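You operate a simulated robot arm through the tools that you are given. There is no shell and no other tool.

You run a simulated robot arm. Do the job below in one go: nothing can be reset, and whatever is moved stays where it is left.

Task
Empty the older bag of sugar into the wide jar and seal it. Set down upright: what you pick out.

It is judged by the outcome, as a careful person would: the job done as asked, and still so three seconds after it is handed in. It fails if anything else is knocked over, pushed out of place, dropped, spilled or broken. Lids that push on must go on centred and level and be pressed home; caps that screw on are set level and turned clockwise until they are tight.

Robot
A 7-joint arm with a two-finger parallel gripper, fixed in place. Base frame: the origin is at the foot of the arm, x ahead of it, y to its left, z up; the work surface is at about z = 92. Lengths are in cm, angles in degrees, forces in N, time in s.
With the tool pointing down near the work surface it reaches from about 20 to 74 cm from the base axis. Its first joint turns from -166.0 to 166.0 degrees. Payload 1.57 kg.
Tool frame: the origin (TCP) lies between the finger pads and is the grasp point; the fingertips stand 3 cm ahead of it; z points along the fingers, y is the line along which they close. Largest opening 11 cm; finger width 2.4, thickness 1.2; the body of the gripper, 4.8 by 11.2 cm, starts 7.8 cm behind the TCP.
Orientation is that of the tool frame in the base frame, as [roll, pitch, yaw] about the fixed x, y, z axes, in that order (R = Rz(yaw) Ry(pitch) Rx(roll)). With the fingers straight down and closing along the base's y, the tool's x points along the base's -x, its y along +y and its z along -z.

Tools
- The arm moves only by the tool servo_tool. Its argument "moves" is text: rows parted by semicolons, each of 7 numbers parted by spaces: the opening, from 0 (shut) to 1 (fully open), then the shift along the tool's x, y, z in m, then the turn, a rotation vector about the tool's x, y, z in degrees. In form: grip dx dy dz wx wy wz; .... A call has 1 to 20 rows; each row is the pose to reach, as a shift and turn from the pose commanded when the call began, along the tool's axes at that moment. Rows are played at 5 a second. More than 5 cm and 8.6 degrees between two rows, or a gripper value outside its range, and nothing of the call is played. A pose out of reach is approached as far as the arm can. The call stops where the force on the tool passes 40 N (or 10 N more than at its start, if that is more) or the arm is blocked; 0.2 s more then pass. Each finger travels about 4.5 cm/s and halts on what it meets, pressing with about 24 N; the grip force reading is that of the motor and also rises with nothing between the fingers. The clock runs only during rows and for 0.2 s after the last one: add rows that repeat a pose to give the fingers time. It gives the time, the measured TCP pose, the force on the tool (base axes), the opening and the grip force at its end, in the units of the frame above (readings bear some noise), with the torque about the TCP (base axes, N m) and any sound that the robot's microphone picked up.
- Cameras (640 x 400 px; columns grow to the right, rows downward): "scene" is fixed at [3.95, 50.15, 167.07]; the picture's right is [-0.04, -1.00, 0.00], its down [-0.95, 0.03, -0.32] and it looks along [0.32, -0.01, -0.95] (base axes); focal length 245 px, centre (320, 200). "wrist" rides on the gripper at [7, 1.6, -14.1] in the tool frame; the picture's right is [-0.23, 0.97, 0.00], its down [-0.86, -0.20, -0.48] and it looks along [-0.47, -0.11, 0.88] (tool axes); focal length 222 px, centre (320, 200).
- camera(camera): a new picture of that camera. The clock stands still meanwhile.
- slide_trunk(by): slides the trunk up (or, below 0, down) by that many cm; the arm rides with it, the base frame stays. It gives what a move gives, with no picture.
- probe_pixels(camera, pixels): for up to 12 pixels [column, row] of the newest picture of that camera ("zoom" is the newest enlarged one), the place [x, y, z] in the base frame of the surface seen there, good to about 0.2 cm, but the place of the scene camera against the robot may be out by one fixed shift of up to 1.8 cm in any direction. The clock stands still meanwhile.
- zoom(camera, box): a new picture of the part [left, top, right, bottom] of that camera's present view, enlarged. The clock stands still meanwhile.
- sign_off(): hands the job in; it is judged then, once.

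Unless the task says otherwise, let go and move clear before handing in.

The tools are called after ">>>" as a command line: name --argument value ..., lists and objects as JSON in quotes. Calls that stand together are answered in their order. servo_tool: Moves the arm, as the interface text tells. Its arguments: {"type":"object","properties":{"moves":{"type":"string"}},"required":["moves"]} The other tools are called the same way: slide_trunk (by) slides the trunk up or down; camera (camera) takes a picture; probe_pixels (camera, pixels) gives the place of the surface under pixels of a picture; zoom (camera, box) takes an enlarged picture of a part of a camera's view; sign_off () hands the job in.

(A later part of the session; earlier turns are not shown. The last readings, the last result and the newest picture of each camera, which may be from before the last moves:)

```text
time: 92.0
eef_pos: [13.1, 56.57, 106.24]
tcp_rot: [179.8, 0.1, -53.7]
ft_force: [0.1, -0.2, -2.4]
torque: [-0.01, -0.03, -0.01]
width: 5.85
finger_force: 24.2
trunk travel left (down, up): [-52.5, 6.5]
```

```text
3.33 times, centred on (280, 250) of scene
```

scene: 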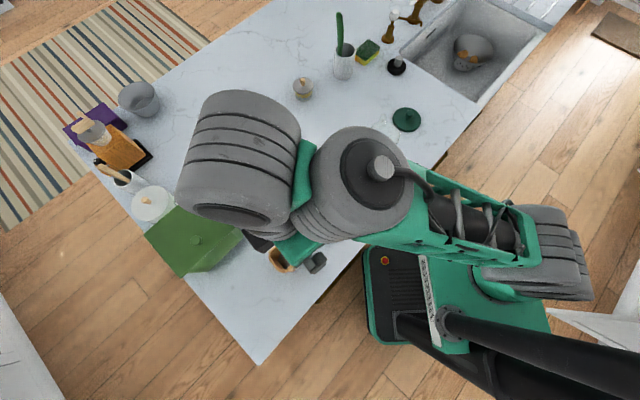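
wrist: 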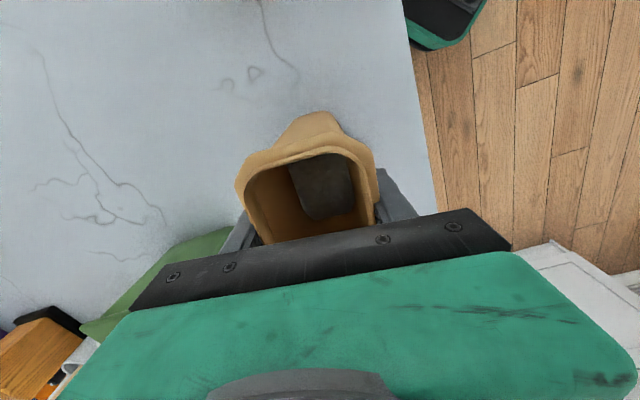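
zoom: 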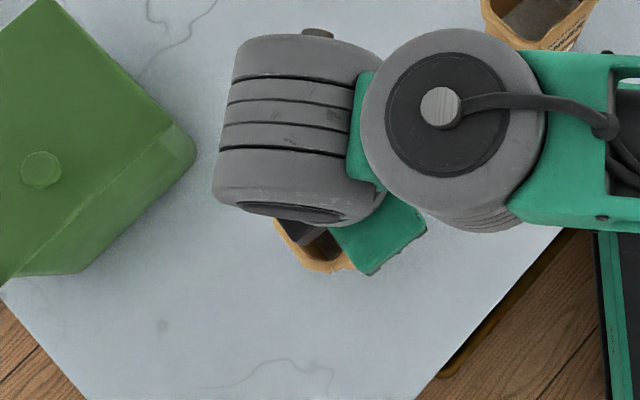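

The bag is lifted (≈2.4 N), nothing spilled. Turn it 39° CCW and shift to about (15.5,58) so its label face looks radially at the arm.

>>> servo_tool --moves "0 0.0006 -0.0055 0 0 0 -7.8; 0 0.0012 -0.011 0 0 0 -15.6; 0 0.0018 -0.0165 0 0 0 -23.4; 0 0.0024 -0.022 0 0 0 -31.2; 0 0.0029 -0.0276 0 0 0 -38.8; 0 0.0029 -0.0276 0 0 0 -38.8"

>>> camera --camera "wrist"

>>> zoom --camera "scene" --box '[200, 190, 360, 310]'

```text
time: 93.4
eef_pos: [15.54, 57.86, 106.21]
tcp_rot: [179.9, 0.0, -14.8]
ft_force: [0.1, -0.5, -3.8]
torque: [-0.01, -0.02, -0.02]
width: 5.79
finger_force: 23.8
trunk travel left (down, up): [-52.5, 6.5]
```

```text
taken
```

wrist: 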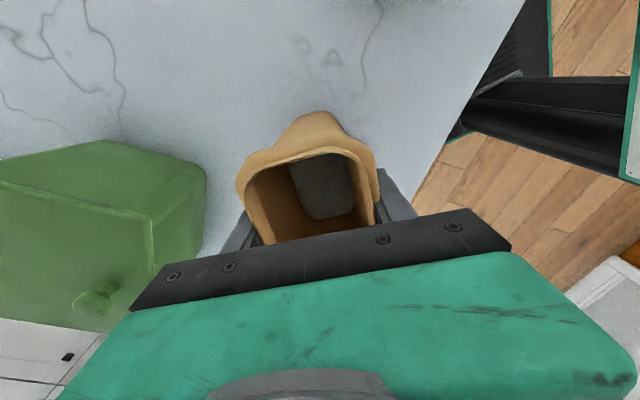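

```text
3.33 times, centred on (280, 250) of scene
```

zoom: 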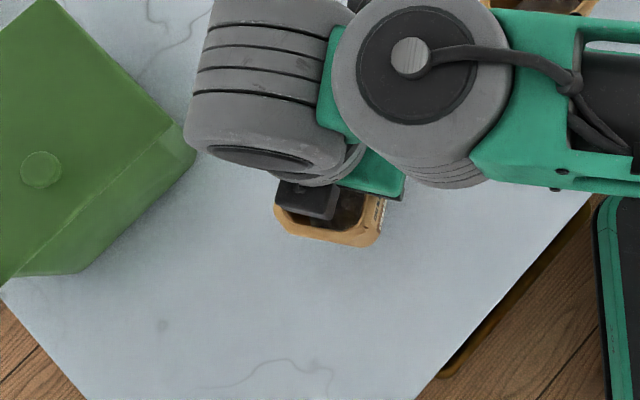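

Bag's short side now points at 75° (radial). Lower it back to the counter.

>>> servo_tool --moves "0 0 0 0.01 0 0 0; 0 0 0 0.02 0 0 0; 0 0 0 0.026 0 0 0; 0 0 0 0.028 0 0 0; 0 0 0 0.028 0 0 0"

```text
time: 94.6
eef_pos: [15.45, 57.76, 103.31]
tcp_rot: [-179.9, 0.0, -15.0]
ft_force: [0.5, 0.5, -2.8]
torque: [0.0, 0.01, -0.03]
width: 5.81
finger_force: 23.9
trunk travel left (down, up): [-52.5, 6.5]
```

>>> servo_tool --moves "0 0 0 0.001 0 0 0; 0 0 0 0.002 0 0 0; 0 0 0 0.002 0 0 0"

```text
time: 95.4
eef_pos: [15.46, 57.82, 103.33]
tcp_rot: [180.0, 0.0, -14.9]
ft_force: [0.4, -0.9, 1.1]
torque: [-0.2, 0.09, 0.08]
width: 5.81
finger_force: 24.2
trunk travel left (down, up): [-52.5, 6.5]
```

Bag is on the counter (1.1 N). Open and rise straight up.

>>> servo_tool --moves "0.2 0 0 0 0 0 0; 0.5 0 0 0 0 0 0; 0.8 0 0 0 0 0 0; 1 0 0 0 0 0 0; 1 0 0 0 0 0 0; 1 0 0 0 0 0 0; 1 0 0 -0.04 0 0 0; 1 0 0 -0.08 0 0 0; 1 0 0 -0.12 0 0 0; 1 0 0 -0.16 0 0 0; 1 0 0 -0.2 0 0 0; 1 0 0 -0.23 0 0 0; 1 0 0 -0.23 0 0 0"

>>> camera --camera "wrist"

```text
time: 98.2
eef_pos: [15.22, 56.75, 125.34]
tcp_rot: [180.0, 0.0, -14.9]
ft_force: [-0.6, -0.4, 0.2]
torque: [0.0, 0.0, -0.03]
width: 11.01
finger_force: 0.1
out of reach, approached as far as the arm can: row 12, 13
trunk travel left (down, up): [-52.5, 6.5]
```

```text
taken
```

wrist: 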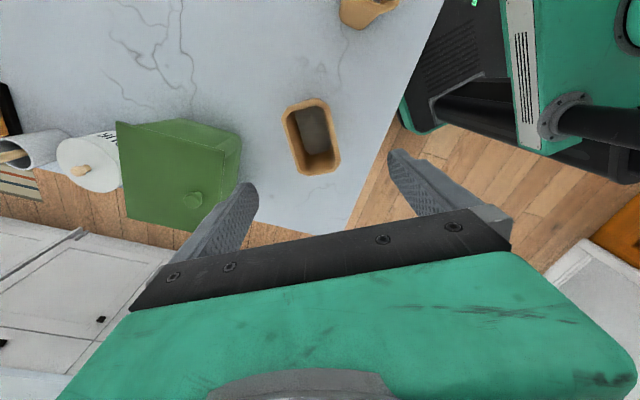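

Bag stands upright at (312,137). Zoom and measure its rim.

>>> zoom --camera "wrist" --box '[262, 88, 362, 188]'

```text
4.00 times, centred on (312, 138) of wrist
```

zoom: 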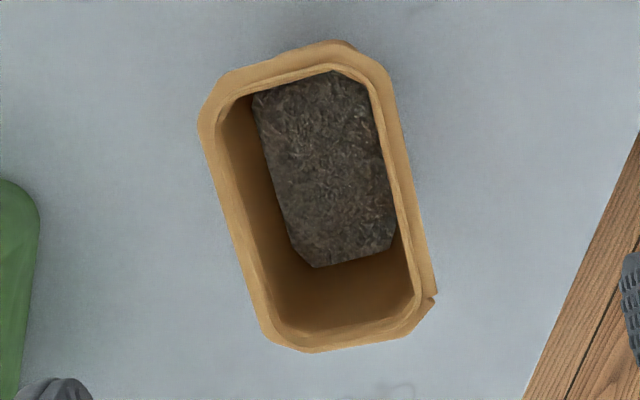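

>>> probe_pixels --camera "zoom" --pixels '[[215, 165], [245, 255], [400, 170], [420, 250], [260, 75], [340, 65], [300, 340], [390, 325]]'

```text
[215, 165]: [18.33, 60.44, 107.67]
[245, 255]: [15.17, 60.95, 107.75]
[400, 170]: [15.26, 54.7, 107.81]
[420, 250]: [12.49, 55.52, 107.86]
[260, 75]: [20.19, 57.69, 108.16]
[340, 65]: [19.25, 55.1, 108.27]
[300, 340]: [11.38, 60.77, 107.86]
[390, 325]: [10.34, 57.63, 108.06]
```

Bag centre is (15.3,57.9), facing azimuth 75°, R≈60. Now retreat to R≈47 while yawing −90°, then tilt to the flipped horizontal posture.

>>> servo_tool --moves "1 0 0.01 0 0 0 -7.5; 1 0 0.02 0 0 0 -15; 1 0 0.03 0 0 0 -22.5; 1 0 0.04 0 0 0 -30; 1 0 0.05 0 0 0 -37.5; 1 0 0.06 0 0 0 -45; 1 0 0.07 0 0 0 -52.5; 1 0 0.08 0 0 0 -60; 1 0 0.09 0 0 0 -67.5; 1 0 0.1 0.01 0 0 -75; 1 0 0.11 0.02 0 0 -82.5; 1 0 0.117 0.025 0 0 -90; 1 0 0.117 0.025 0 0 -90"

```text
time: 101.0
eef_pos: [12.15, 45.29, 122.95]
tcp_rot: [-179.9, 0.0, 75.2]
ft_force: [-0.2, 0.5, 0.0]
torque: [0.01, 0.04, 0.03]
width: 11.01
finger_force: 0.0
trunk travel left (down, up): [-52.5, 6.5]
```

>>> servo_tool --moves "1 0 0 0 0 8 0; 1 0 0 0 0 16 0; 1 0 0 0 0 24 0; 1 0 0 0 0 32 0; 1 0 0 0 0 40 0; 1 0 0 0 0 48 0; 1 0 0 0 0 56 0; 1 0 0 0 0 64 0; 1 0 0 0 0 72 0; 1 0 0 0 0 80 0; 1 0 0 0 0 80 0"

>>> camera --camera "wrist"

>>> camera --camera "scene"

```text
time: 103.4
eef_pos: [12.52, 45.32, 124.46]
tcp_rot: [-176.4, -81.4, 71.4]
ft_force: [0.1, -6.3, -18.8]
torque: [1.99, -0.52, 0.15]
width: 11.0
finger_force: 0.1
out of reach, approached as far as the arm can: row 4, 5, 6, 7, 8, 9, 10
trunk travel left (down, up): [-52.5, 6.5]
```

```text
taken
```

wrist: 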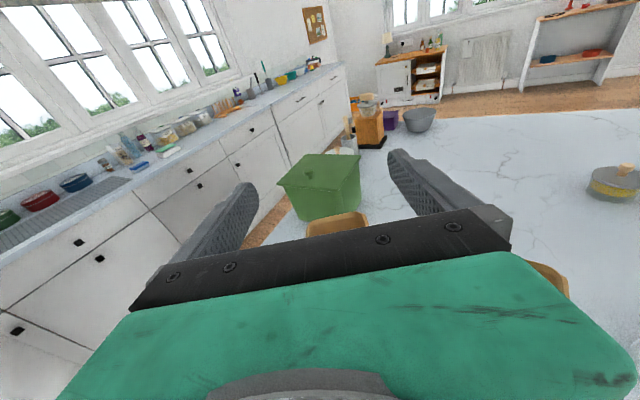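

```text
taken
```

scene: 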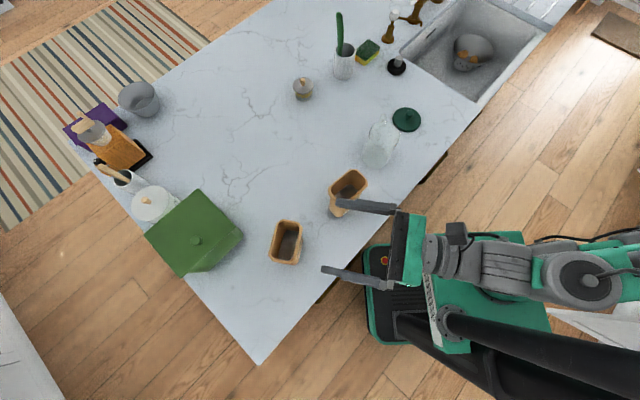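

There's an unexpected −19 N force, perhaps dynamic or a link touching the robot itself. Hold still a moment and re-read.

>>> servo_tool --moves "1 0 0 0 0 0 0; 1 0 0 0 0 0 0"

```text
time: 104.0
eef_pos: [12.63, 45.11, 123.0]
tcp_rot: [-180.0, -80.0, 74.9]
ft_force: [0.2, -1.2, -0.3]
torque: [0.01, 0.02, 0.0]
width: 11.02
finger_force: 0.1
trunk travel left (down, up): [-52.5, 6.5]
```

It settled cleanly: TCP (12.6,45.1,123), pointing 75°, 10° below horizontal, no load. Lower the trunk 20 cm in front of the bag.

>>> slide_trunk --by -20

>>> camera --camera "wrist"

>>> camera --camera "scene"

```text
time: 106.2
eef_pos: [12.54, 45.16, 102.98]
tcp_rot: [-179.8, -80.1, 75.1]
ft_force: [-0.5, 0.3, -0.1]
torque: [0.0, 0.02, 0.0]
width: 11.01
finger_force: 0.1
trunk travel left (down, up): [-32.5, 26.5]
```

```text
taken
```

wrist: 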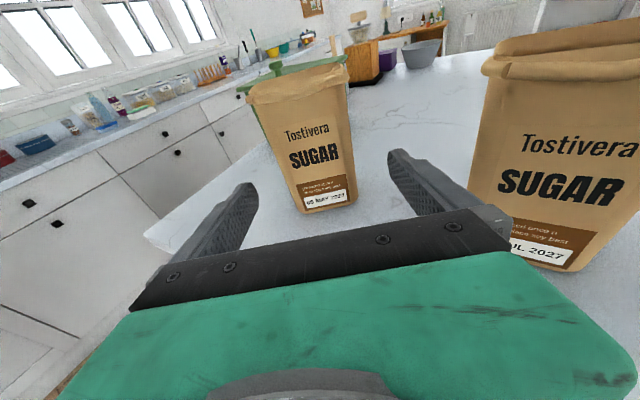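

```text
taken
```

scene: 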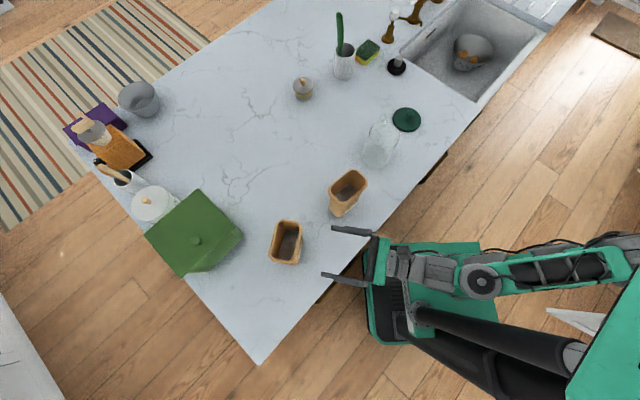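

A clear view: bag B (06 MAY 2027) sits between the fingers, bag A clear on the right. Probe bag B's front face to align.

>>> probe_pixels --camera "wrist" --pixels '[[295, 200], [350, 185], [280, 160], [350, 140], [268, 125], [347, 105], [315, 170], [310, 130], [325, 195], [256, 95], [347, 70], [480, 150]]'

>>> zoom --camera "wrist" --box '[230, 50, 370, 220]'

```text
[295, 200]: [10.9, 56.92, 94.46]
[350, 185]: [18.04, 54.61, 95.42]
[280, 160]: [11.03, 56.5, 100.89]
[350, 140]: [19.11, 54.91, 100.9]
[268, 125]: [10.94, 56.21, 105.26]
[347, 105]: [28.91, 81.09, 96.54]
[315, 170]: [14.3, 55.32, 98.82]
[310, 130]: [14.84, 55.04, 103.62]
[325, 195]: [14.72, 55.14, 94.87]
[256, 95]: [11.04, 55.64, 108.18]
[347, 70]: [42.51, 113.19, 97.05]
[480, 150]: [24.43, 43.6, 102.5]
```

```text
2.35 times, centred on (300, 135) of wrist
```

zoom: 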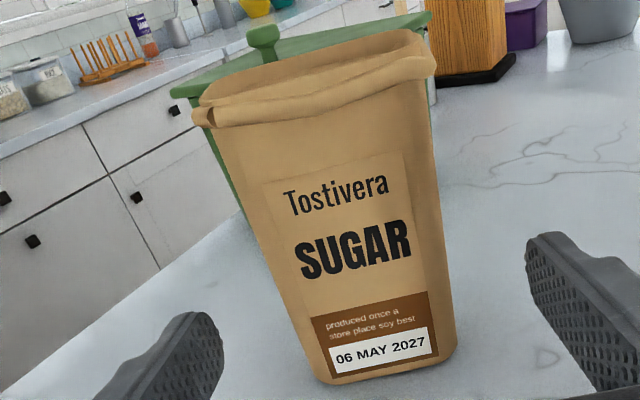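

Bag B's centreline is 0.45 cm left of the tool axis; body ≈8.2 cm wide at grip height. Drop 3.5 cm, shift left, then advance to straddle it.

>>> servo_tool --moves "1 -0.0173 -0.0022 0.003 0 0 0; 1 -0.0345 -0.0045 0.0061 0 0 0; 1 -0.0345 -0.0045 0.0061 0 0 0; 1 -0.029 -0.0045 0.037 0 0 0; 1 -0.0238 -0.0045 0.067 0 0 0; 1 -0.0238 -0.0045 0.067 0 0 0"

>>> camera --camera "wrist"

```text
time: 107.6
eef_pos: [13.91, 51.46, 99.38]
tcp_rot: [-179.9, -80.0, 75.1]
ft_force: [-0.3, 0.0, -0.5]
torque: [0.02, 0.0, 0.0]
width: 10.99
finger_force: 0.0
trunk travel left (down, up): [-32.5, 26.5]
```

```text
taken
```

wrist: 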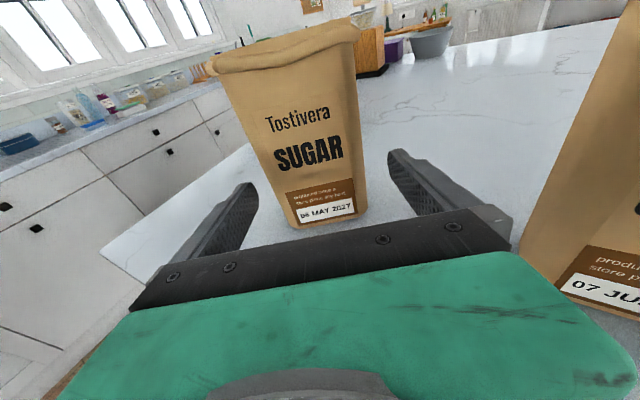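

Clearances look good on both sides. Advance the last 6.4 cm.

>>> servo_tool --moves "1 0.0035 0 0.02 0 0 0; 1 0.007 0 0.04 0 0 0; 1 0.0095 0 0.054 0 0 0; 1 0.0111 0 0.063 0 0 0; 1 0.0111 0 0.063 0 0 0"

>>> camera --camera "wrist"

>>> zoom --camera "scene" --box '[230, 190, 390, 310]'

```text
time: 108.8
eef_pos: [15.35, 57.42, 99.36]
tcp_rot: [-179.9, -80.0, 74.9]
ft_force: [0.7, -0.2, -0.2]
torque: [0.02, 0.0, 0.02]
width: 11.03
finger_force: 0.1
trunk travel left (down, up): [-32.5, 26.5]
```

```text
taken
```

wrist: 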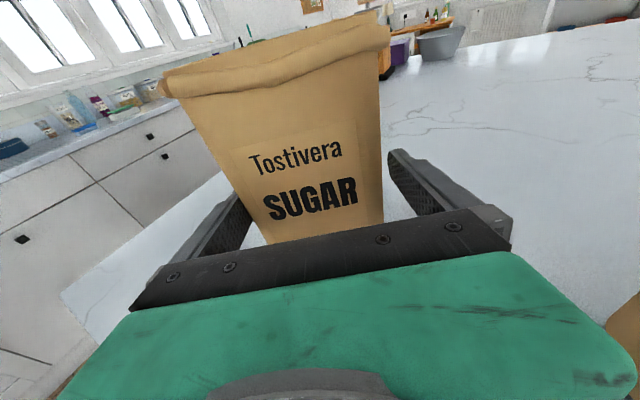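

```text
3.33 times, centred on (310, 250) of scene
```

zoom: 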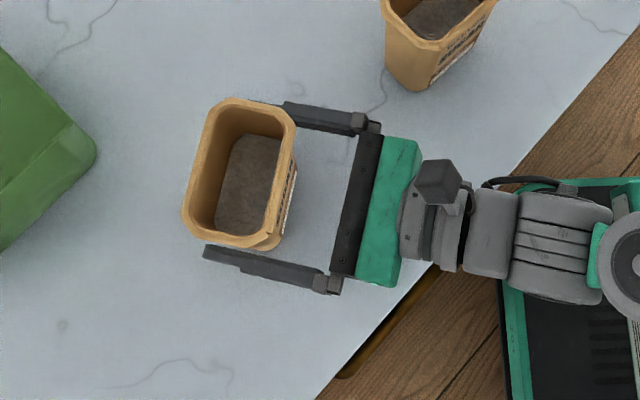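

Fingers straddle the bag's narrow ends cleanly. Close the grip.

>>> servo_tool --moves "0.9 0 0 0 0 0 0; 0.8 0 0 0 0 0 0; 0.7 0 0 0 0 0 0; 0.5 0 0 0 0 0 0; 0.2 0 0 0 0 0 0; 0 0 0 0 0 0 0; 0 0 0 0 0 0 0; 0 0 0 0 0 0 0"

>>> camera --camera "wrist"

>>> zoom --camera "scene" --box '[230, 190, 390, 310]'

```text
time: 110.6
eef_pos: [15.25, 57.52, 99.33]
tcp_rot: [-180.0, -80.1, 75.0]
ft_force: [-1.9, 1.0, 0.5]
torque: [0.03, 0.1, -0.03]
width: 9.19
finger_force: 24.2
trunk travel left (down, up): [-32.5, 26.5]
```

```text
taken
```

wrist: 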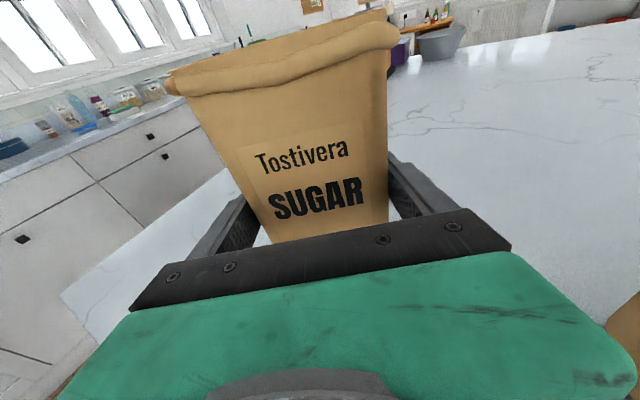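

```text
3.33 times, centred on (310, 250) of scene
```

zoom: 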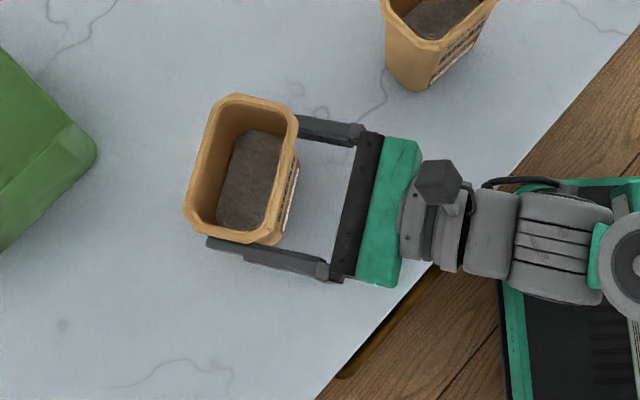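

Gripped at 9.19 cm. Lift slowly 4 cm and check the bag hangs upright.

>>> servo_tool --moves "0 0.005 0 -0.0009 0 0 0; 0 0.012 0 -0.002 0 0 0; 0 0.0246 0 -0.0043 0 0 0; 0 0.0394 0 -0.007 0 0 0; 0 0.0394 0 -0.007 0 0 0"

>>> camera --camera "wrist"

>>> zoom --camera "scene" --box '[230, 190, 390, 310]'

```text
time: 111.8
eef_pos: [15.32, 57.48, 103.2]
tcp_rot: [-178.8, -80.0, 73.7]
ft_force: [0.2, -1.2, -2.8]
torque: [-0.03, 0.01, -0.06]
width: 9.18
finger_force: 23.6
trunk travel left (down, up): [-32.5, 26.5]
```

```text
taken
```

wrist: 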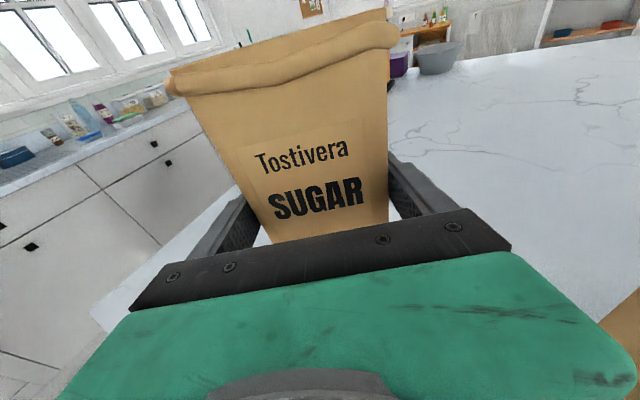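

```text
3.33 times, centred on (310, 250) of scene
```

zoom: 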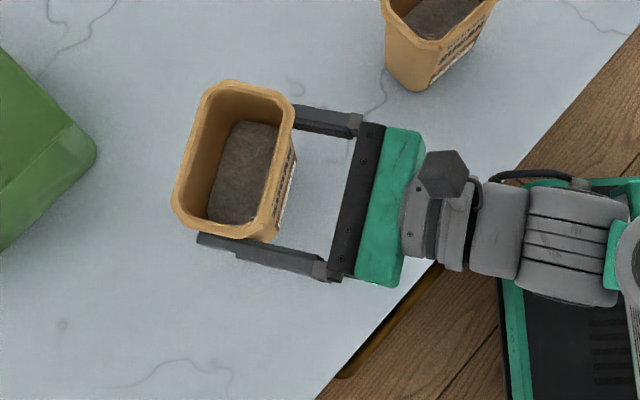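

Bag is held upright at ~2.8 N. Raise the trunk 20 cm so the bag clears bag A.

>>> slide_trunk --by 20

>>> camera --camera "wrist"

```text
time: 114.0
eef_pos: [15.31, 57.58, 123.13]
tcp_rot: [-178.7, -80.0, 73.5]
ft_force: [0.2, -0.8, -2.8]
torque: [0.03, 0.0, -0.01]
width: 9.22
finger_force: 24.4
trunk travel left (down, up): [-52.5, 6.5]
```

```text
taken
```

wrist: 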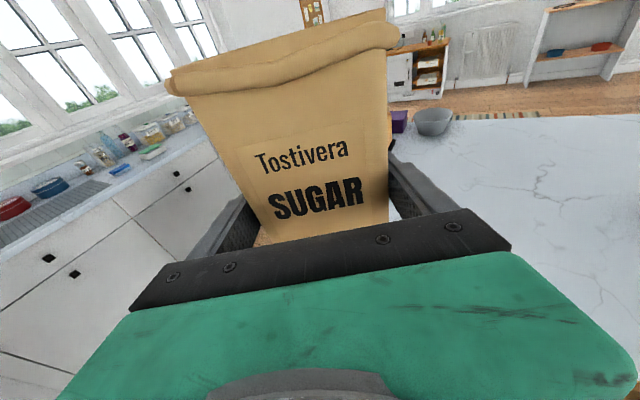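

Grip is steady at z 123. Swing the arm slowly along the arc to the jar's left side.

>>> servo_tool --moves "0 -0.0006 0.0188 -0.0037 -2 0 0.36; 0 -0.0013 0.0376 -0.0074 -4.05 0 0.715; 0 -0.0022 0.0564 -0.0123 -6.1 0 1.07; 0 -0.003 0.0752 -0.0172 -8.1 0 1.43; 0 -0.0041 0.0935 -0.0233 -10.1 0 1.79; 0 -0.0052 0.1117 -0.0295 -12.15 0 2.15; 0 -0.0065 0.1293 -0.0367 -14.2 0 2.5; 0 -0.0078 0.1469 -0.0439 -16.2 0 2.86; 0 -0.0092 0.1638 -0.0522 -18.2 0 3.22; 0 -0.0107 0.1806 -0.0605 -20.25 0 3.58"

>>> camera --camera "scene"

```text
time: 116.2
eef_pos: [31.01, 46.78, 122.97]
tcp_rot: [-178.8, -80.0, 53.0]
ft_force: [-0.5, 0.0, -3.2]
torque: [0.0, 0.01, 0.01]
width: 9.19
finger_force: 24.2
trunk travel left (down, up): [-52.5, 6.5]
```

```text
taken
```

scene: 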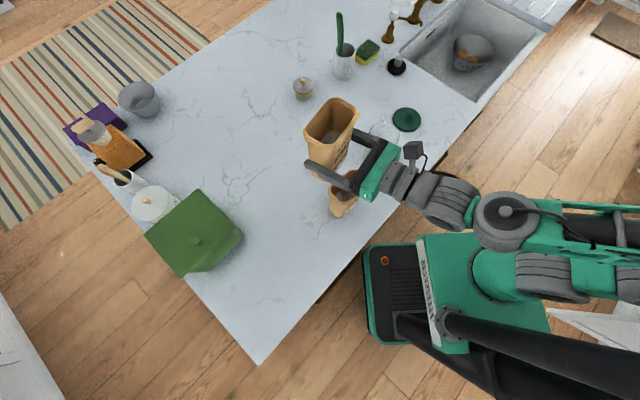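

Halfway, all steady. Continue to the pre-pour place left of the jar.

>>> servo_tool --moves "0 -0.0008 0.0178 -0.0046 -2 0 0.36; 0 -0.0016 0.0355 -0.0091 -4 0 0.71; 0 -0.0024 0.0533 -0.0137 -6 0 1.07; 0 -0.0032 0.071 -0.0182 -8 0 1.42; 0 -0.004 0.0888 -0.0228 -10 0 1.78; 0 -0.0048 0.1065 -0.0273 -12 0 2.13; 0 -0.0056 0.1243 -0.0319 -14 0 2.48; 0 -0.0064 0.142 -0.0364 -16.05 0 2.84; 0 -0.0064 0.142 -0.0364 -16.05 0 2.84"

>>> camera --camera "scene"

>>> camera --camera "wrist"

```text
time: 118.2
eef_pos: [40.51, 35.46, 123.17]
tcp_rot: [-178.9, -79.9, 36.8]
ft_force: [-0.4, 1.1, -3.1]
torque: [0.01, 0.04, -0.01]
width: 9.19
finger_force: 24.1
trunk travel left (down, up): [-52.5, 6.5]
```

```text
taken
```

scene: 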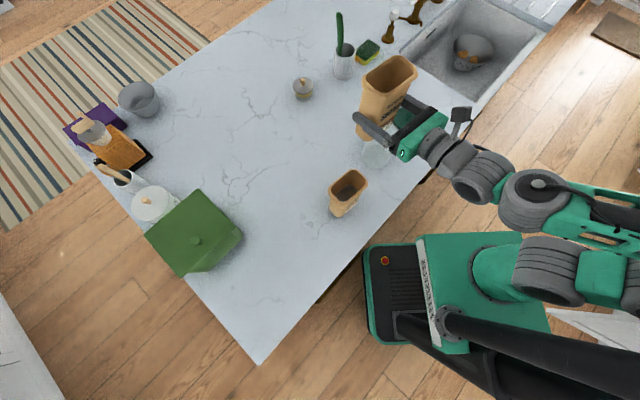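

```text
taken
```

wrist: 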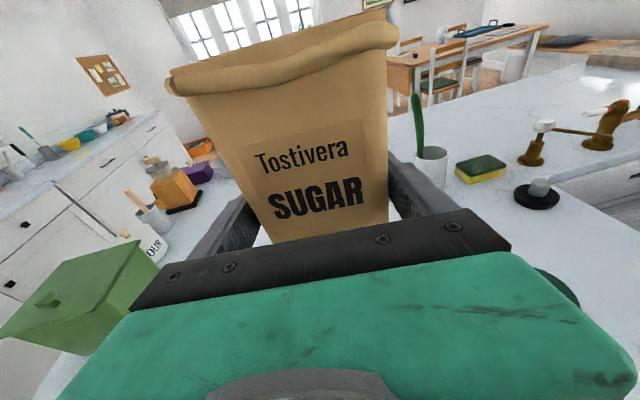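

The bag is upright at (40.5,35.5,123), left of the jar. Begin the clockwise roll about the horizontal axis to 72°, staying high so the bag clears bag A.

>>> servo_tool --moves "0 -0.0017 -0.0017 0.0005 0.7 0 3.94; 0 -0.0034 -0.0034 0.001 1.39 0 7.88; 0 -0.0051 -0.0052 0.0016 2.09 0 11.82; 0 -0.0069 -0.0069 0.0021 2.78 0 15.76; 0 -0.0086 -0.0086 0.0026 3.48 0 19.7; 0 -0.0103 -0.0103 0.0032 4.18 0 23.64; 0 -0.012 -0.012 0.0037 4.87 0 27.58; 0 -0.0137 -0.0138 0.0042 5.57 0 31.52; 0 -0.0154 -0.0155 0.0047 6.26 0 35.46; 0 -0.0172 -0.0172 0.0053 6.96 0 39.4; 0 -0.0189 -0.0189 0.0058 7.66 0 43.34; 0 -0.0206 -0.0206 0.0063 8.35 0 47.28; 0 -0.0223 -0.0224 0.0068 9.05 0 51.22; 0 -0.024 -0.0241 0.0074 9.74 0 55.16; 0 -0.0257 -0.0258 0.0079 10.44 0 59.1; 0 -0.0257 -0.0258 0.0079 10.44 0 59.1"

>>> camera --camera "scene"

>>> camera --camera "wrist"

```text
time: 121.6
eef_pos: [39.2, 37.82, 120.46]
tcp_rot: [-95.8, -29.1, -40.5]
ft_force: [1.5, 0.9, -4.3]
torque: [0.02, 0.01, -0.03]
width: 9.21
finger_force: 23.7
trunk travel left (down, up): [-52.5, 6.5]
```

```text
taken
```

scene: 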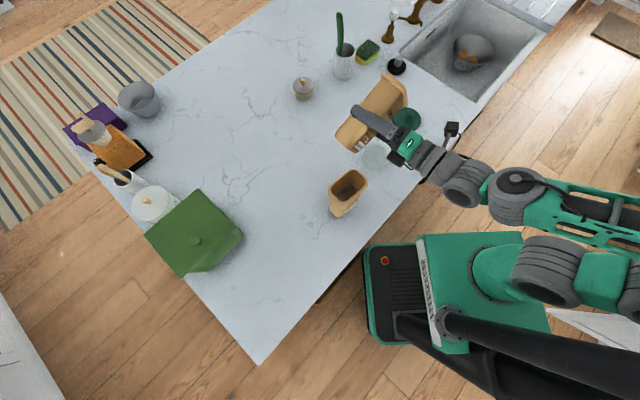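

```text
taken
```

wrist: 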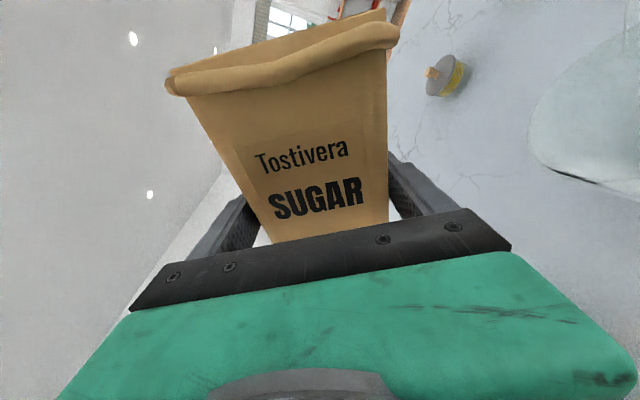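

Rolled 60° with the bag firm. Probe the pouring lip (around (390,30)) to verify its location against the jar.

>>> probe_pixels --camera "wrist" --pixels '[[390, 35], [397, 40], [384, 60], [384, 14], [170, 85], [300, 60], [620, 150], [545, 130], [600, 185], [385, 150]]'

>>> zoom --camera "scene" --box '[310, 60, 450, 180]'

```text
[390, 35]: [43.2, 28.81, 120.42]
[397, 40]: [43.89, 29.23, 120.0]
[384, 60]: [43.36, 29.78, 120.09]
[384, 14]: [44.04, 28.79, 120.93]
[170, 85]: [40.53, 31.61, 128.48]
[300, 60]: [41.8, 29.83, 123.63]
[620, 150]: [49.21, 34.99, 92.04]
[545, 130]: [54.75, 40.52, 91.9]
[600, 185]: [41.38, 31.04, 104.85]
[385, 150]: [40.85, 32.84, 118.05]
```

```text
3.33 times, centred on (380, 120) of scene
```

zoom: 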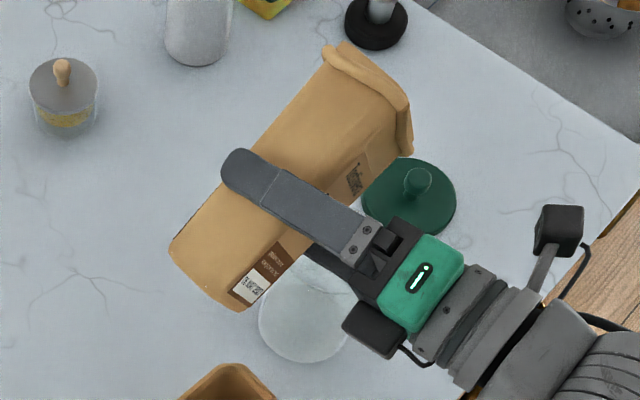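

The lip is over the jar's centre line (≈0.4 cm left of centre, z≈120). Continue the roll to 90° while lowering toward TCP z≈117.

>>> servo_tool --moves "0 -0.0015 0.004 0.0008 0.65 0 3.69; 0 -0.003 0.008 0.0015 1.3 0 7.39; 0 -0.0044 0.012 0.0023 1.96 0 11.08; 0 -0.0059 0.016 0.003 2.61 0 14.78; 0 -0.0074 0.02 0.0038 3.26 0 18.47; 0 -0.0089 0.024 0.0046 3.92 0 22.16; 0 -0.0103 0.028 0.0053 4.57 0 25.86; 0 -0.0118 0.0319 0.0061 5.22 0 29.55; 0 -0.0118 0.0319 0.0061 5.22 0 29.55"

>>> camera --camera "scene"

>>> zoom --camera "scene" --box '[310, 60, 450, 180]'

>>> camera --camera "wrist"

```text
time: 123.6
eef_pos: [39.76, 37.72, 117.05]
tcp_rot: [-90.1, 0.3, -42.1]
ft_force: [-0.1, -0.1, -2.9]
torque: [0.01, 0.01, -0.03]
width: 9.18
finger_force: 24.0
trunk travel left (down, up): [-52.5, 6.5]
```

```text
taken
```

scene: 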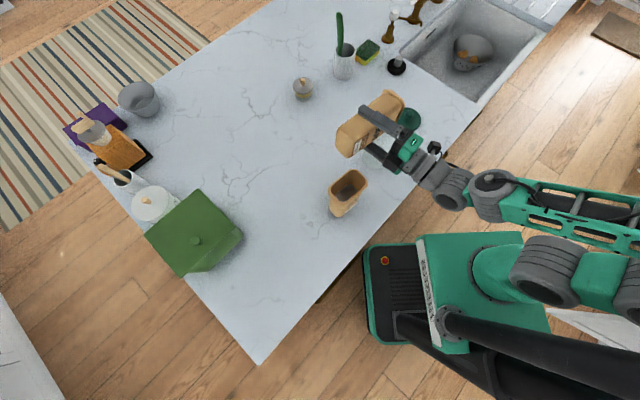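

```text
3.33 times, centred on (380, 120) of scene
```

zoom: 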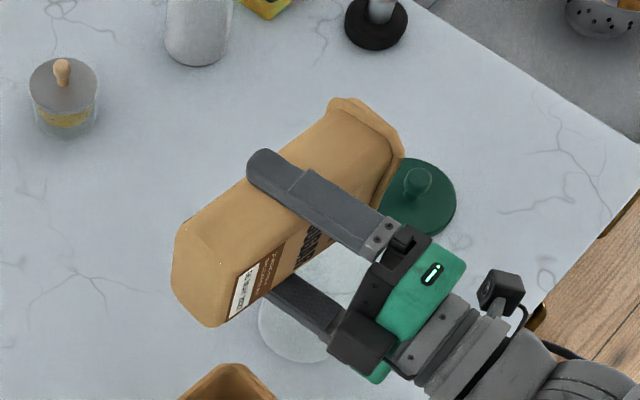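

```text
taken
```

wrist: 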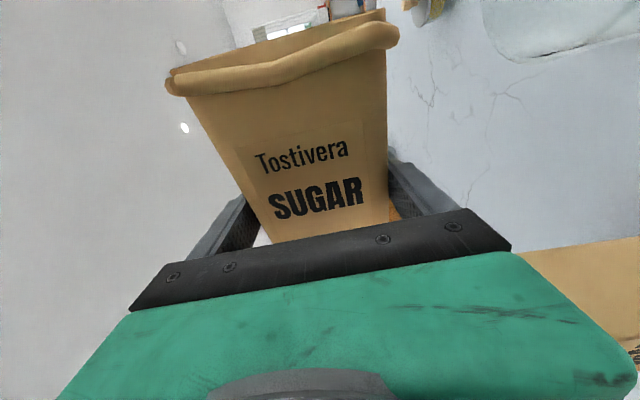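

At 90°, no flow yet (weight unchanged). Verify the lip position by probing.

>>> probe_pixels --camera "wrist" --pixels '[[390, 35], [397, 40], [384, 60], [384, 12], [300, 60], [490, 30], [530, 60], [600, 40]]'

>>> probe_pixels --camera "zoom" --pixels '[[395, 165], [350, 100], [305, 350], [262, 320], [230, 370]]'

>>> zoom --camera "wrist" --box '[340, 0, 640, 180]'

```text
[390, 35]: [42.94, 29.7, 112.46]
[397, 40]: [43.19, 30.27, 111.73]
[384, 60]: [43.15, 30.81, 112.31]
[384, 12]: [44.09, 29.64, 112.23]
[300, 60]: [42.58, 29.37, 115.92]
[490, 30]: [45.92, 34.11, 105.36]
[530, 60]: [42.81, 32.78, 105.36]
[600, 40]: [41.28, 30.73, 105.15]
```

```text
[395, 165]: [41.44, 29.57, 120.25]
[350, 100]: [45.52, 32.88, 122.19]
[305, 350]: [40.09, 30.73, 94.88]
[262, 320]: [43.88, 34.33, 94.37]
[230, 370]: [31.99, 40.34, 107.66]
```

```text
2.13 times, centred on (490, 90) of wrist
```

zoom: 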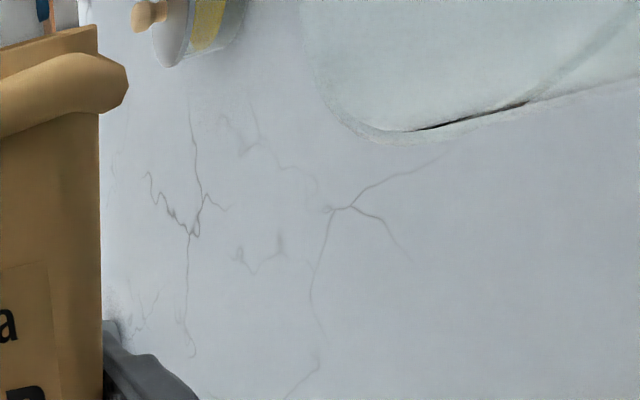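

Lip is at z≈112, about 1 cm left of the jar's centre – good. Roll on slowly from 90° to 110°, lowering the lip to ≈107.7.

>>> servo_tool --moves "0 0.0023 0.0018 -0.0004 0.35 0 1.97; 0 0.0045 0.0035 -0.0008 0.7 0 3.94; 0 0.0068 0.0053 -0.0012 1.04 0 5.91; 0 0.0091 0.007 -0.0016 1.39 0 7.88; 0 0.0113 0.0088 -0.002 1.74 0 9.85; 0 0.0136 0.0105 -0.0024 2.09 0 11.82; 0 0.0159 0.0123 -0.0028 2.44 0 13.79; 0 0.0181 0.014 -0.0032 2.78 0 15.76; 0 0.0204 0.0158 -0.0036 3.13 0 17.73; 0 0.0227 0.0175 -0.004 3.48 0 19.7; 0 0.0227 0.0175 -0.004 3.48 0 19.7; 0 0.0227 0.0175 -0.004 3.48 0 19.7"

>>> zoom --camera "scene" --box '[310, 60, 450, 180]'

>>> camera --camera "wrist"

```text
time: 126.2
eef_pos: [41.11, 35.89, 115.31]
tcp_rot: [-86.4, 19.9, -41.3]
ft_force: [-0.1, -0.4, -2.2]
torque: [0.0, -0.01, 0.01]
width: 9.18
finger_force: 23.7
trunk travel left (down, up): [-52.5, 6.5]
```

```text
3.33 times, centred on (380, 120) of scene
```

zoom: 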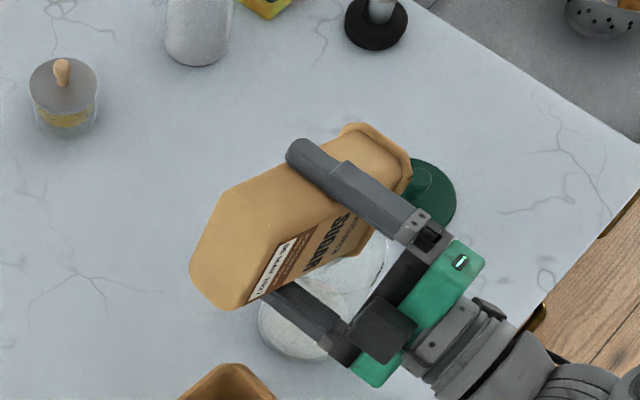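

```text
taken
```

wrist: 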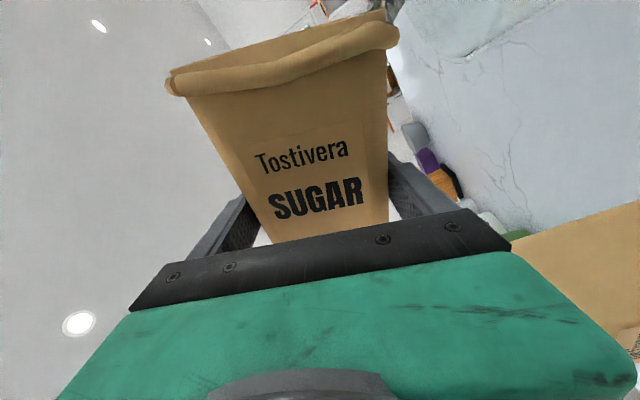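

The weight has dropped slightly (−2.2 N). Look closely at the jar for any flow before continuing.

>>> zoom --camera "scene" --box '[355, 110, 415, 170]'

>>> zoom --camera "wrist" --box '[370, 0, 560, 110]'

>>> probe_pixels --camera "wrist" --pixels '[[392, 35], [397, 40], [384, 60], [384, 12], [470, 58], [520, 30], [420, 25]]'

```text
6.67 times, centred on (385, 140) of scene
```

zoom: 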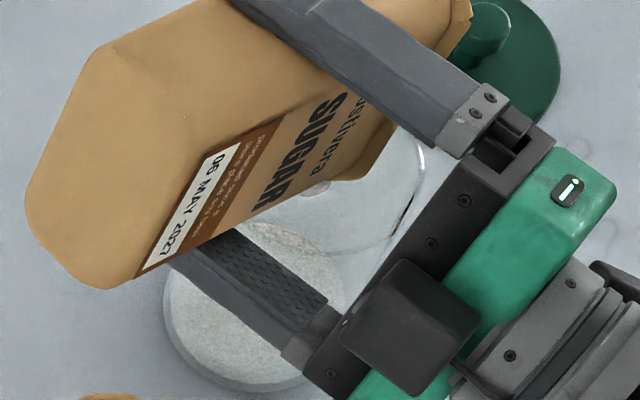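

```text
3.37 times, centred on (465, 55) of wrist
```

zoom: 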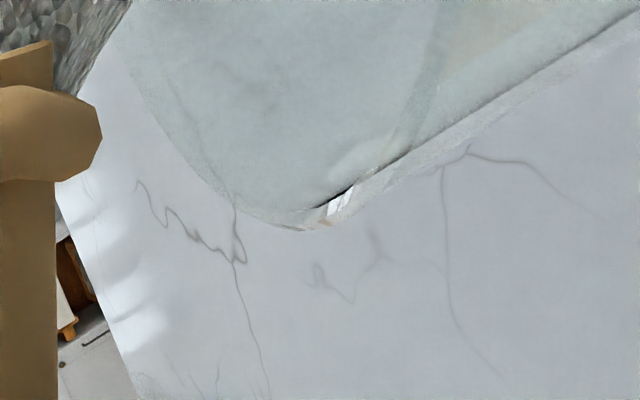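

```text
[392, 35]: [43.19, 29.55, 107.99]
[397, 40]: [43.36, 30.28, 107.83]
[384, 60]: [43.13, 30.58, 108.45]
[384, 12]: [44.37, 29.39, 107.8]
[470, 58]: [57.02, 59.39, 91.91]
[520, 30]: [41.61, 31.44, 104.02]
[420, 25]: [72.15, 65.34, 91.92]
```

Sugar is collecting inside the jar, and the counter around it is clean. Lip stays at z≈108 within the mouth. Continue slowly to 125°.

>>> servo_tool --moves "0 0.0021 -0.0025 -0.0004 0.33 0 1.85; 0 0.0041 -0.005 -0.0007 0.65 0 3.69; 0 0.0062 -0.0075 -0.0011 0.98 0 5.54; 0 0.0082 -0.01 -0.0015 1.31 0 7.39; 0 0.0103 -0.0124 -0.0018 1.63 0 9.23; 0 0.0123 -0.0149 -0.0022 1.96 0 11.08; 0 0.0144 -0.0174 -0.0025 2.28 0 12.93; 0 0.0165 -0.0199 -0.0029 2.61 0 14.78; 0 0.0165 -0.0199 -0.0029 2.61 0 14.78; 0 0.0165 -0.0199 -0.0029 2.61 0 14.78; 0 0.0165 -0.0199 -0.0029 2.61 0 14.78"

>>> zoom --camera "scene" --box '[345, 90, 425, 170]'

>>> camera --camera "wrist"

```text
time: 128.6
eef_pos: [42.56, 33.95, 116.7]
tcp_rot: [-83.0, 34.7, -39.9]
ft_force: [-0.2, -0.2, -0.6]
torque: [-0.01, -0.04, 0.0]
width: 9.17
finger_force: 24.5
trunk travel left (down, up): [-52.5, 6.5]
```

```text
5.00 times, centred on (385, 130) of scene
```

zoom: 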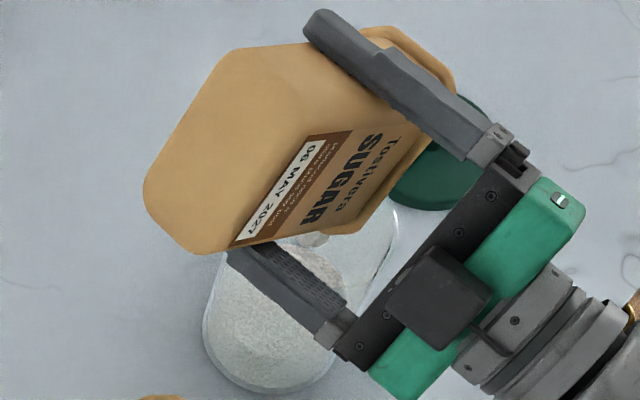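

```text
taken
```

wrist: 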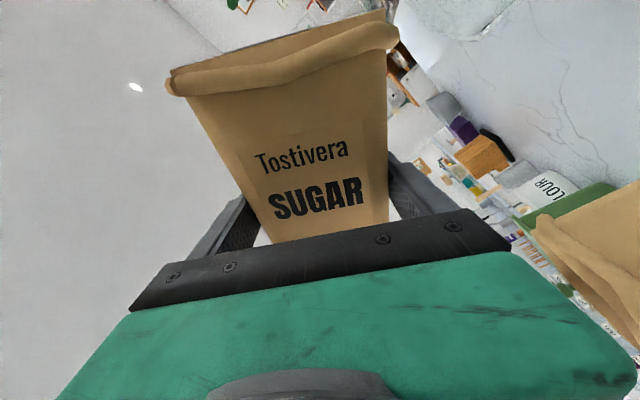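

Most of the sugar is in the jar (weight −0.6 N). Continue to 150° and hold so the rest slides out.

>>> servo_tool --moves "0 0.0028 -0.0032 -0.0003 0.44 0 2.46; 0 0.0055 -0.0063 -0.0006 0.87 0 4.92; 0 0.0083 -0.0095 -0.0009 1.31 0 7.38; 0 0.0111 -0.0127 -0.0012 1.74 0 9.84; 0 0.0139 -0.0159 -0.0015 2.18 0 12.3; 0 0.0166 -0.019 -0.0017 2.61 0 14.76; 0 0.0194 -0.0222 -0.002 3.05 0 17.22; 0 0.0222 -0.0254 -0.0023 3.48 0 19.68; 0 0.0249 -0.0285 -0.0026 3.92 0 22.14; 0 0.0277 -0.0317 -0.0029 4.35 0 24.6; 0 0.0277 -0.0317 -0.0029 4.35 0 24.6; 0 0.0277 -0.0317 -0.0029 4.35 0 24.6; 0 0.0277 -0.0317 -0.0029 4.35 0 24.6; 0 0.0277 -0.0317 -0.0029 4.35 0 24.6; 0 0.0277 -0.0317 -0.0029 4.35 0 24.6"

>>> zoom --camera "scene" --box '[345, 90, 425, 170]'

>>> camera --camera "wrist"

```text
time: 131.8
eef_pos: [45.32, 30.8, 117.63]
tcp_rot: [-73.1, 58.8, -32.6]
ft_force: [0.0, 0.1, 0.3]
torque: [0.02, 0.01, 0.0]
width: 9.13
finger_force: 24.5
trunk travel left (down, up): [-52.5, 6.5]
```

```text
5.00 times, centred on (385, 130) of scene
```

zoom: 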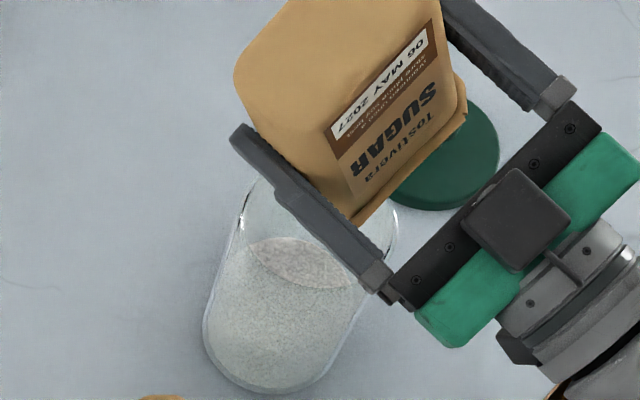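

```text
taken
```

wrist: 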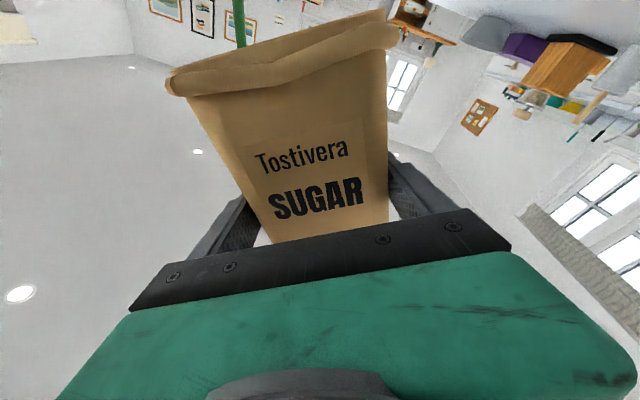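

The jar is about half full, the bag's weight reads ~0, and the counter is clean. A small jiggle to shed any last grains.

>>> servo_tool --moves "0 -0.006 -0.0035 0.001 0 0 0; 0 0 0 0 0 0 0; 0 -0.006 -0.0035 0.001 0 0 0; 0 0 0 0 0 0 0; 0 -0.006 -0.0035 0.001 0.87 0 4.92; 0 0 0 0 0.87 0 4.92; 0 -0.006 -0.0035 0.001 0.87 0 4.92; 0 0 0 0 0.87 0 4.92; 0 0 0 0 0.87 0 4.92"

>>> zoom --camera "scene" --box '[345, 90, 425, 170]'

```text
time: 133.8
eef_pos: [45.37, 31.02, 117.65]
tcp_rot: [-69.5, 63.3, -29.5]
ft_force: [-0.1, 0.1, -1.2]
torque: [0.01, 0.04, 0.0]
width: 9.15
finger_force: 24.0
trunk travel left (down, up): [-52.5, 6.5]
```

```text
5.00 times, centred on (385, 130) of scene
```

zoom: 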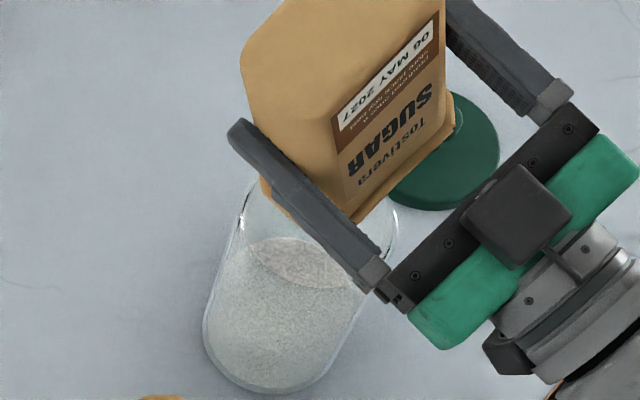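

Jar sugar unchanged, so the bag is empty. Raise 7 cm, then unroll the bag upright above.

>>> servo_tool --moves "0 -0.0208 -0.0099 0.0037 0 0 0; 0 -0.0417 -0.0197 0.0073 0 0 0; 0 -0.0625 -0.0296 0.011 0 0 0; 0 -0.0625 -0.0296 0.011 0 0 0; 0 -0.0625 -0.0296 0.011 -1.3 0 -7.39; 0 -0.0625 -0.0296 0.011 -2.6 0 -14.8; 0 -0.0625 -0.0296 0.011 -3.9 0 -22.2; 0 -0.0625 -0.0296 0.011 -5.2 0 -29.6; 0 -0.0625 -0.0296 0.011 -6.5 0 -36.9; 0 -0.0625 -0.0296 0.011 -7.8 0 -44.3; 0 -0.0625 -0.0296 0.011 -9.1 0 -51.7; 0 -0.0625 -0.0296 0.011 -10.4 0 -59.1; 0 -0.0625 -0.0296 0.011 -11.7 0 -66.5; 0 -0.0625 -0.0296 0.011 -13.0 0 -73.9; 0 -0.0625 -0.0296 0.011 -13.0 0 -73.9"

>>> camera --camera "scene"

```text
time: 137.0
eef_pos: [45.24, 31.03, 124.53]
tcp_rot: [-91.8, -9.7, -41.8]
ft_force: [-0.5, 0.3, 0.5]
torque: [-0.03, -0.04, -0.02]
width: 9.12
finger_force: 24.5
trunk travel left (down, up): [-52.5, 6.5]
```

```text
taken
```

scene: 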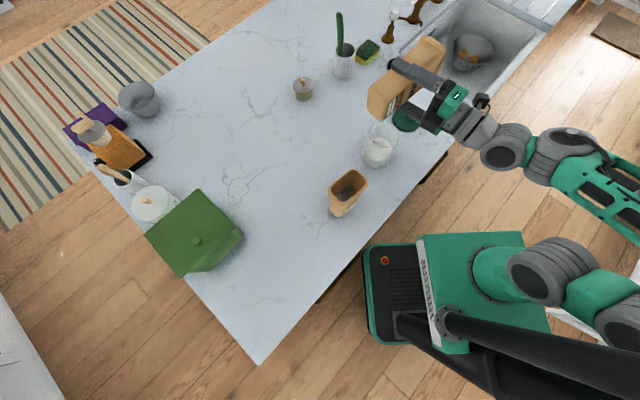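

Continue unrolling to upright while moving back to the jar's left.

>>> servo_tool --moves "0 -0.0064 -0.0011 0.0002 -1.39 0 -7.88; 0 -0.0128 -0.0022 0.0004 -2.78 0 -15.76; 0 -0.0192 -0.0034 0.0006 -4.17 0 -23.64; 0 -0.0256 -0.0045 0.0008 -5.56 0 -31.52; 0 -0.032 -0.0056 0.001 -6.95 0 -39.4; 0 -0.0385 -0.0067 0.0011 -8.34 0 -47.28; 0 -0.0449 -0.0078 0.0013 -9.73 0 -55.16; 0 -0.0513 -0.009 0.0015 -11.12 0 -63.04; 0 -0.0577 -0.0101 0.0017 -12.51 0 -70.9; 0 -0.0641 -0.0112 0.0019 -13.9 0 -78.8; 0 -0.0641 -0.0112 0.0019 -13.9 0 -78.8"

>>> camera --camera "scene"

>>> zoom --camera "scene" --box '[340, 40, 450, 180]'

```text
time: 139.4
eef_pos: [40.58, 35.22, 124.5]
tcp_rot: [-179.5, -80.0, 37.5]
ft_force: [-0.8, 0.5, 0.2]
torque: [-0.03, -0.04, -0.01]
width: 9.13
finger_force: 24.0
trunk travel left (down, up): [-52.5, 6.5]
```

```text
taken
```

scene: 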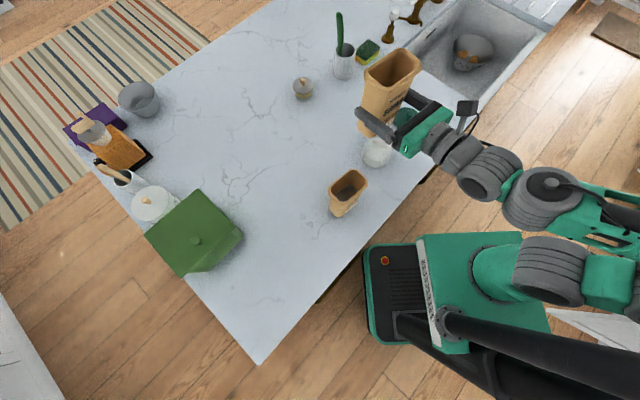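

```text
2.86 times, centred on (395, 110) of scene
```

zoom: 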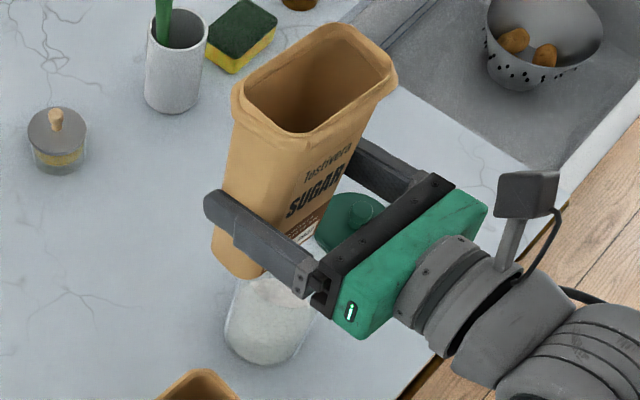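

The bag is empty inside and upright. Swing it back along the arc to its place at azimuth 75°.

>>> servo_tool --moves "0 0.0003 -0.0275 0.002 3.04 0 -0.54; 0 0.0006 -0.055 0.0034 6.08 0 -1.07; 0 0.0007 -0.082 0.0039 9.12 0 -1.61; 0 0.0004 -0.11 0.0025 12.16 0 -2.14; 0 -0.0001 -0.1375 -0.0005 15.2 0 -2.68; 0 -0.0009 -0.165 -0.0049 18.24 0 -3.22; 0 -0.0019 -0.193 -0.0108 21.28 0 -3.75; 0 -0.0032 -0.222 -0.0182 24.32 0 -4.29; 0 -0.0047 -0.25 -0.0266 27.36 0 -4.82; 0 -0.0066 -0.277 -0.0374 30.4 0 -5.36; 0 -0.0085 -0.304 -0.0483 33.44 0 -5.9; 0 -0.0108 -0.331 -0.0611 36.48 0 -6.43; 0 -0.0108 -0.331 -0.0611 36.48 0 -6.43"

>>> camera --camera "scene"

```text
time: 142.2
eef_pos: [15.17, 57.66, 124.09]
tcp_rot: [-177.9, -80.1, 72.5]
ft_force: [-0.3, 0.4, 0.1]
torque: [0.0, -0.03, 0.02]
width: 9.13
finger_force: 23.8
out of reach, approached as far as the arm can: row 12, 13
trunk travel left (down, up): [-52.5, 6.5]
```

```text
taken
```

scene: 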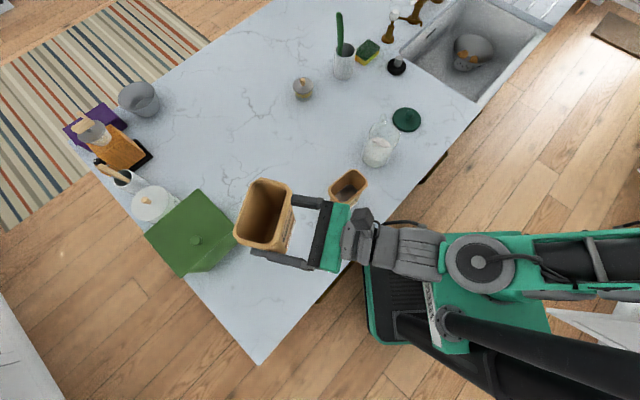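

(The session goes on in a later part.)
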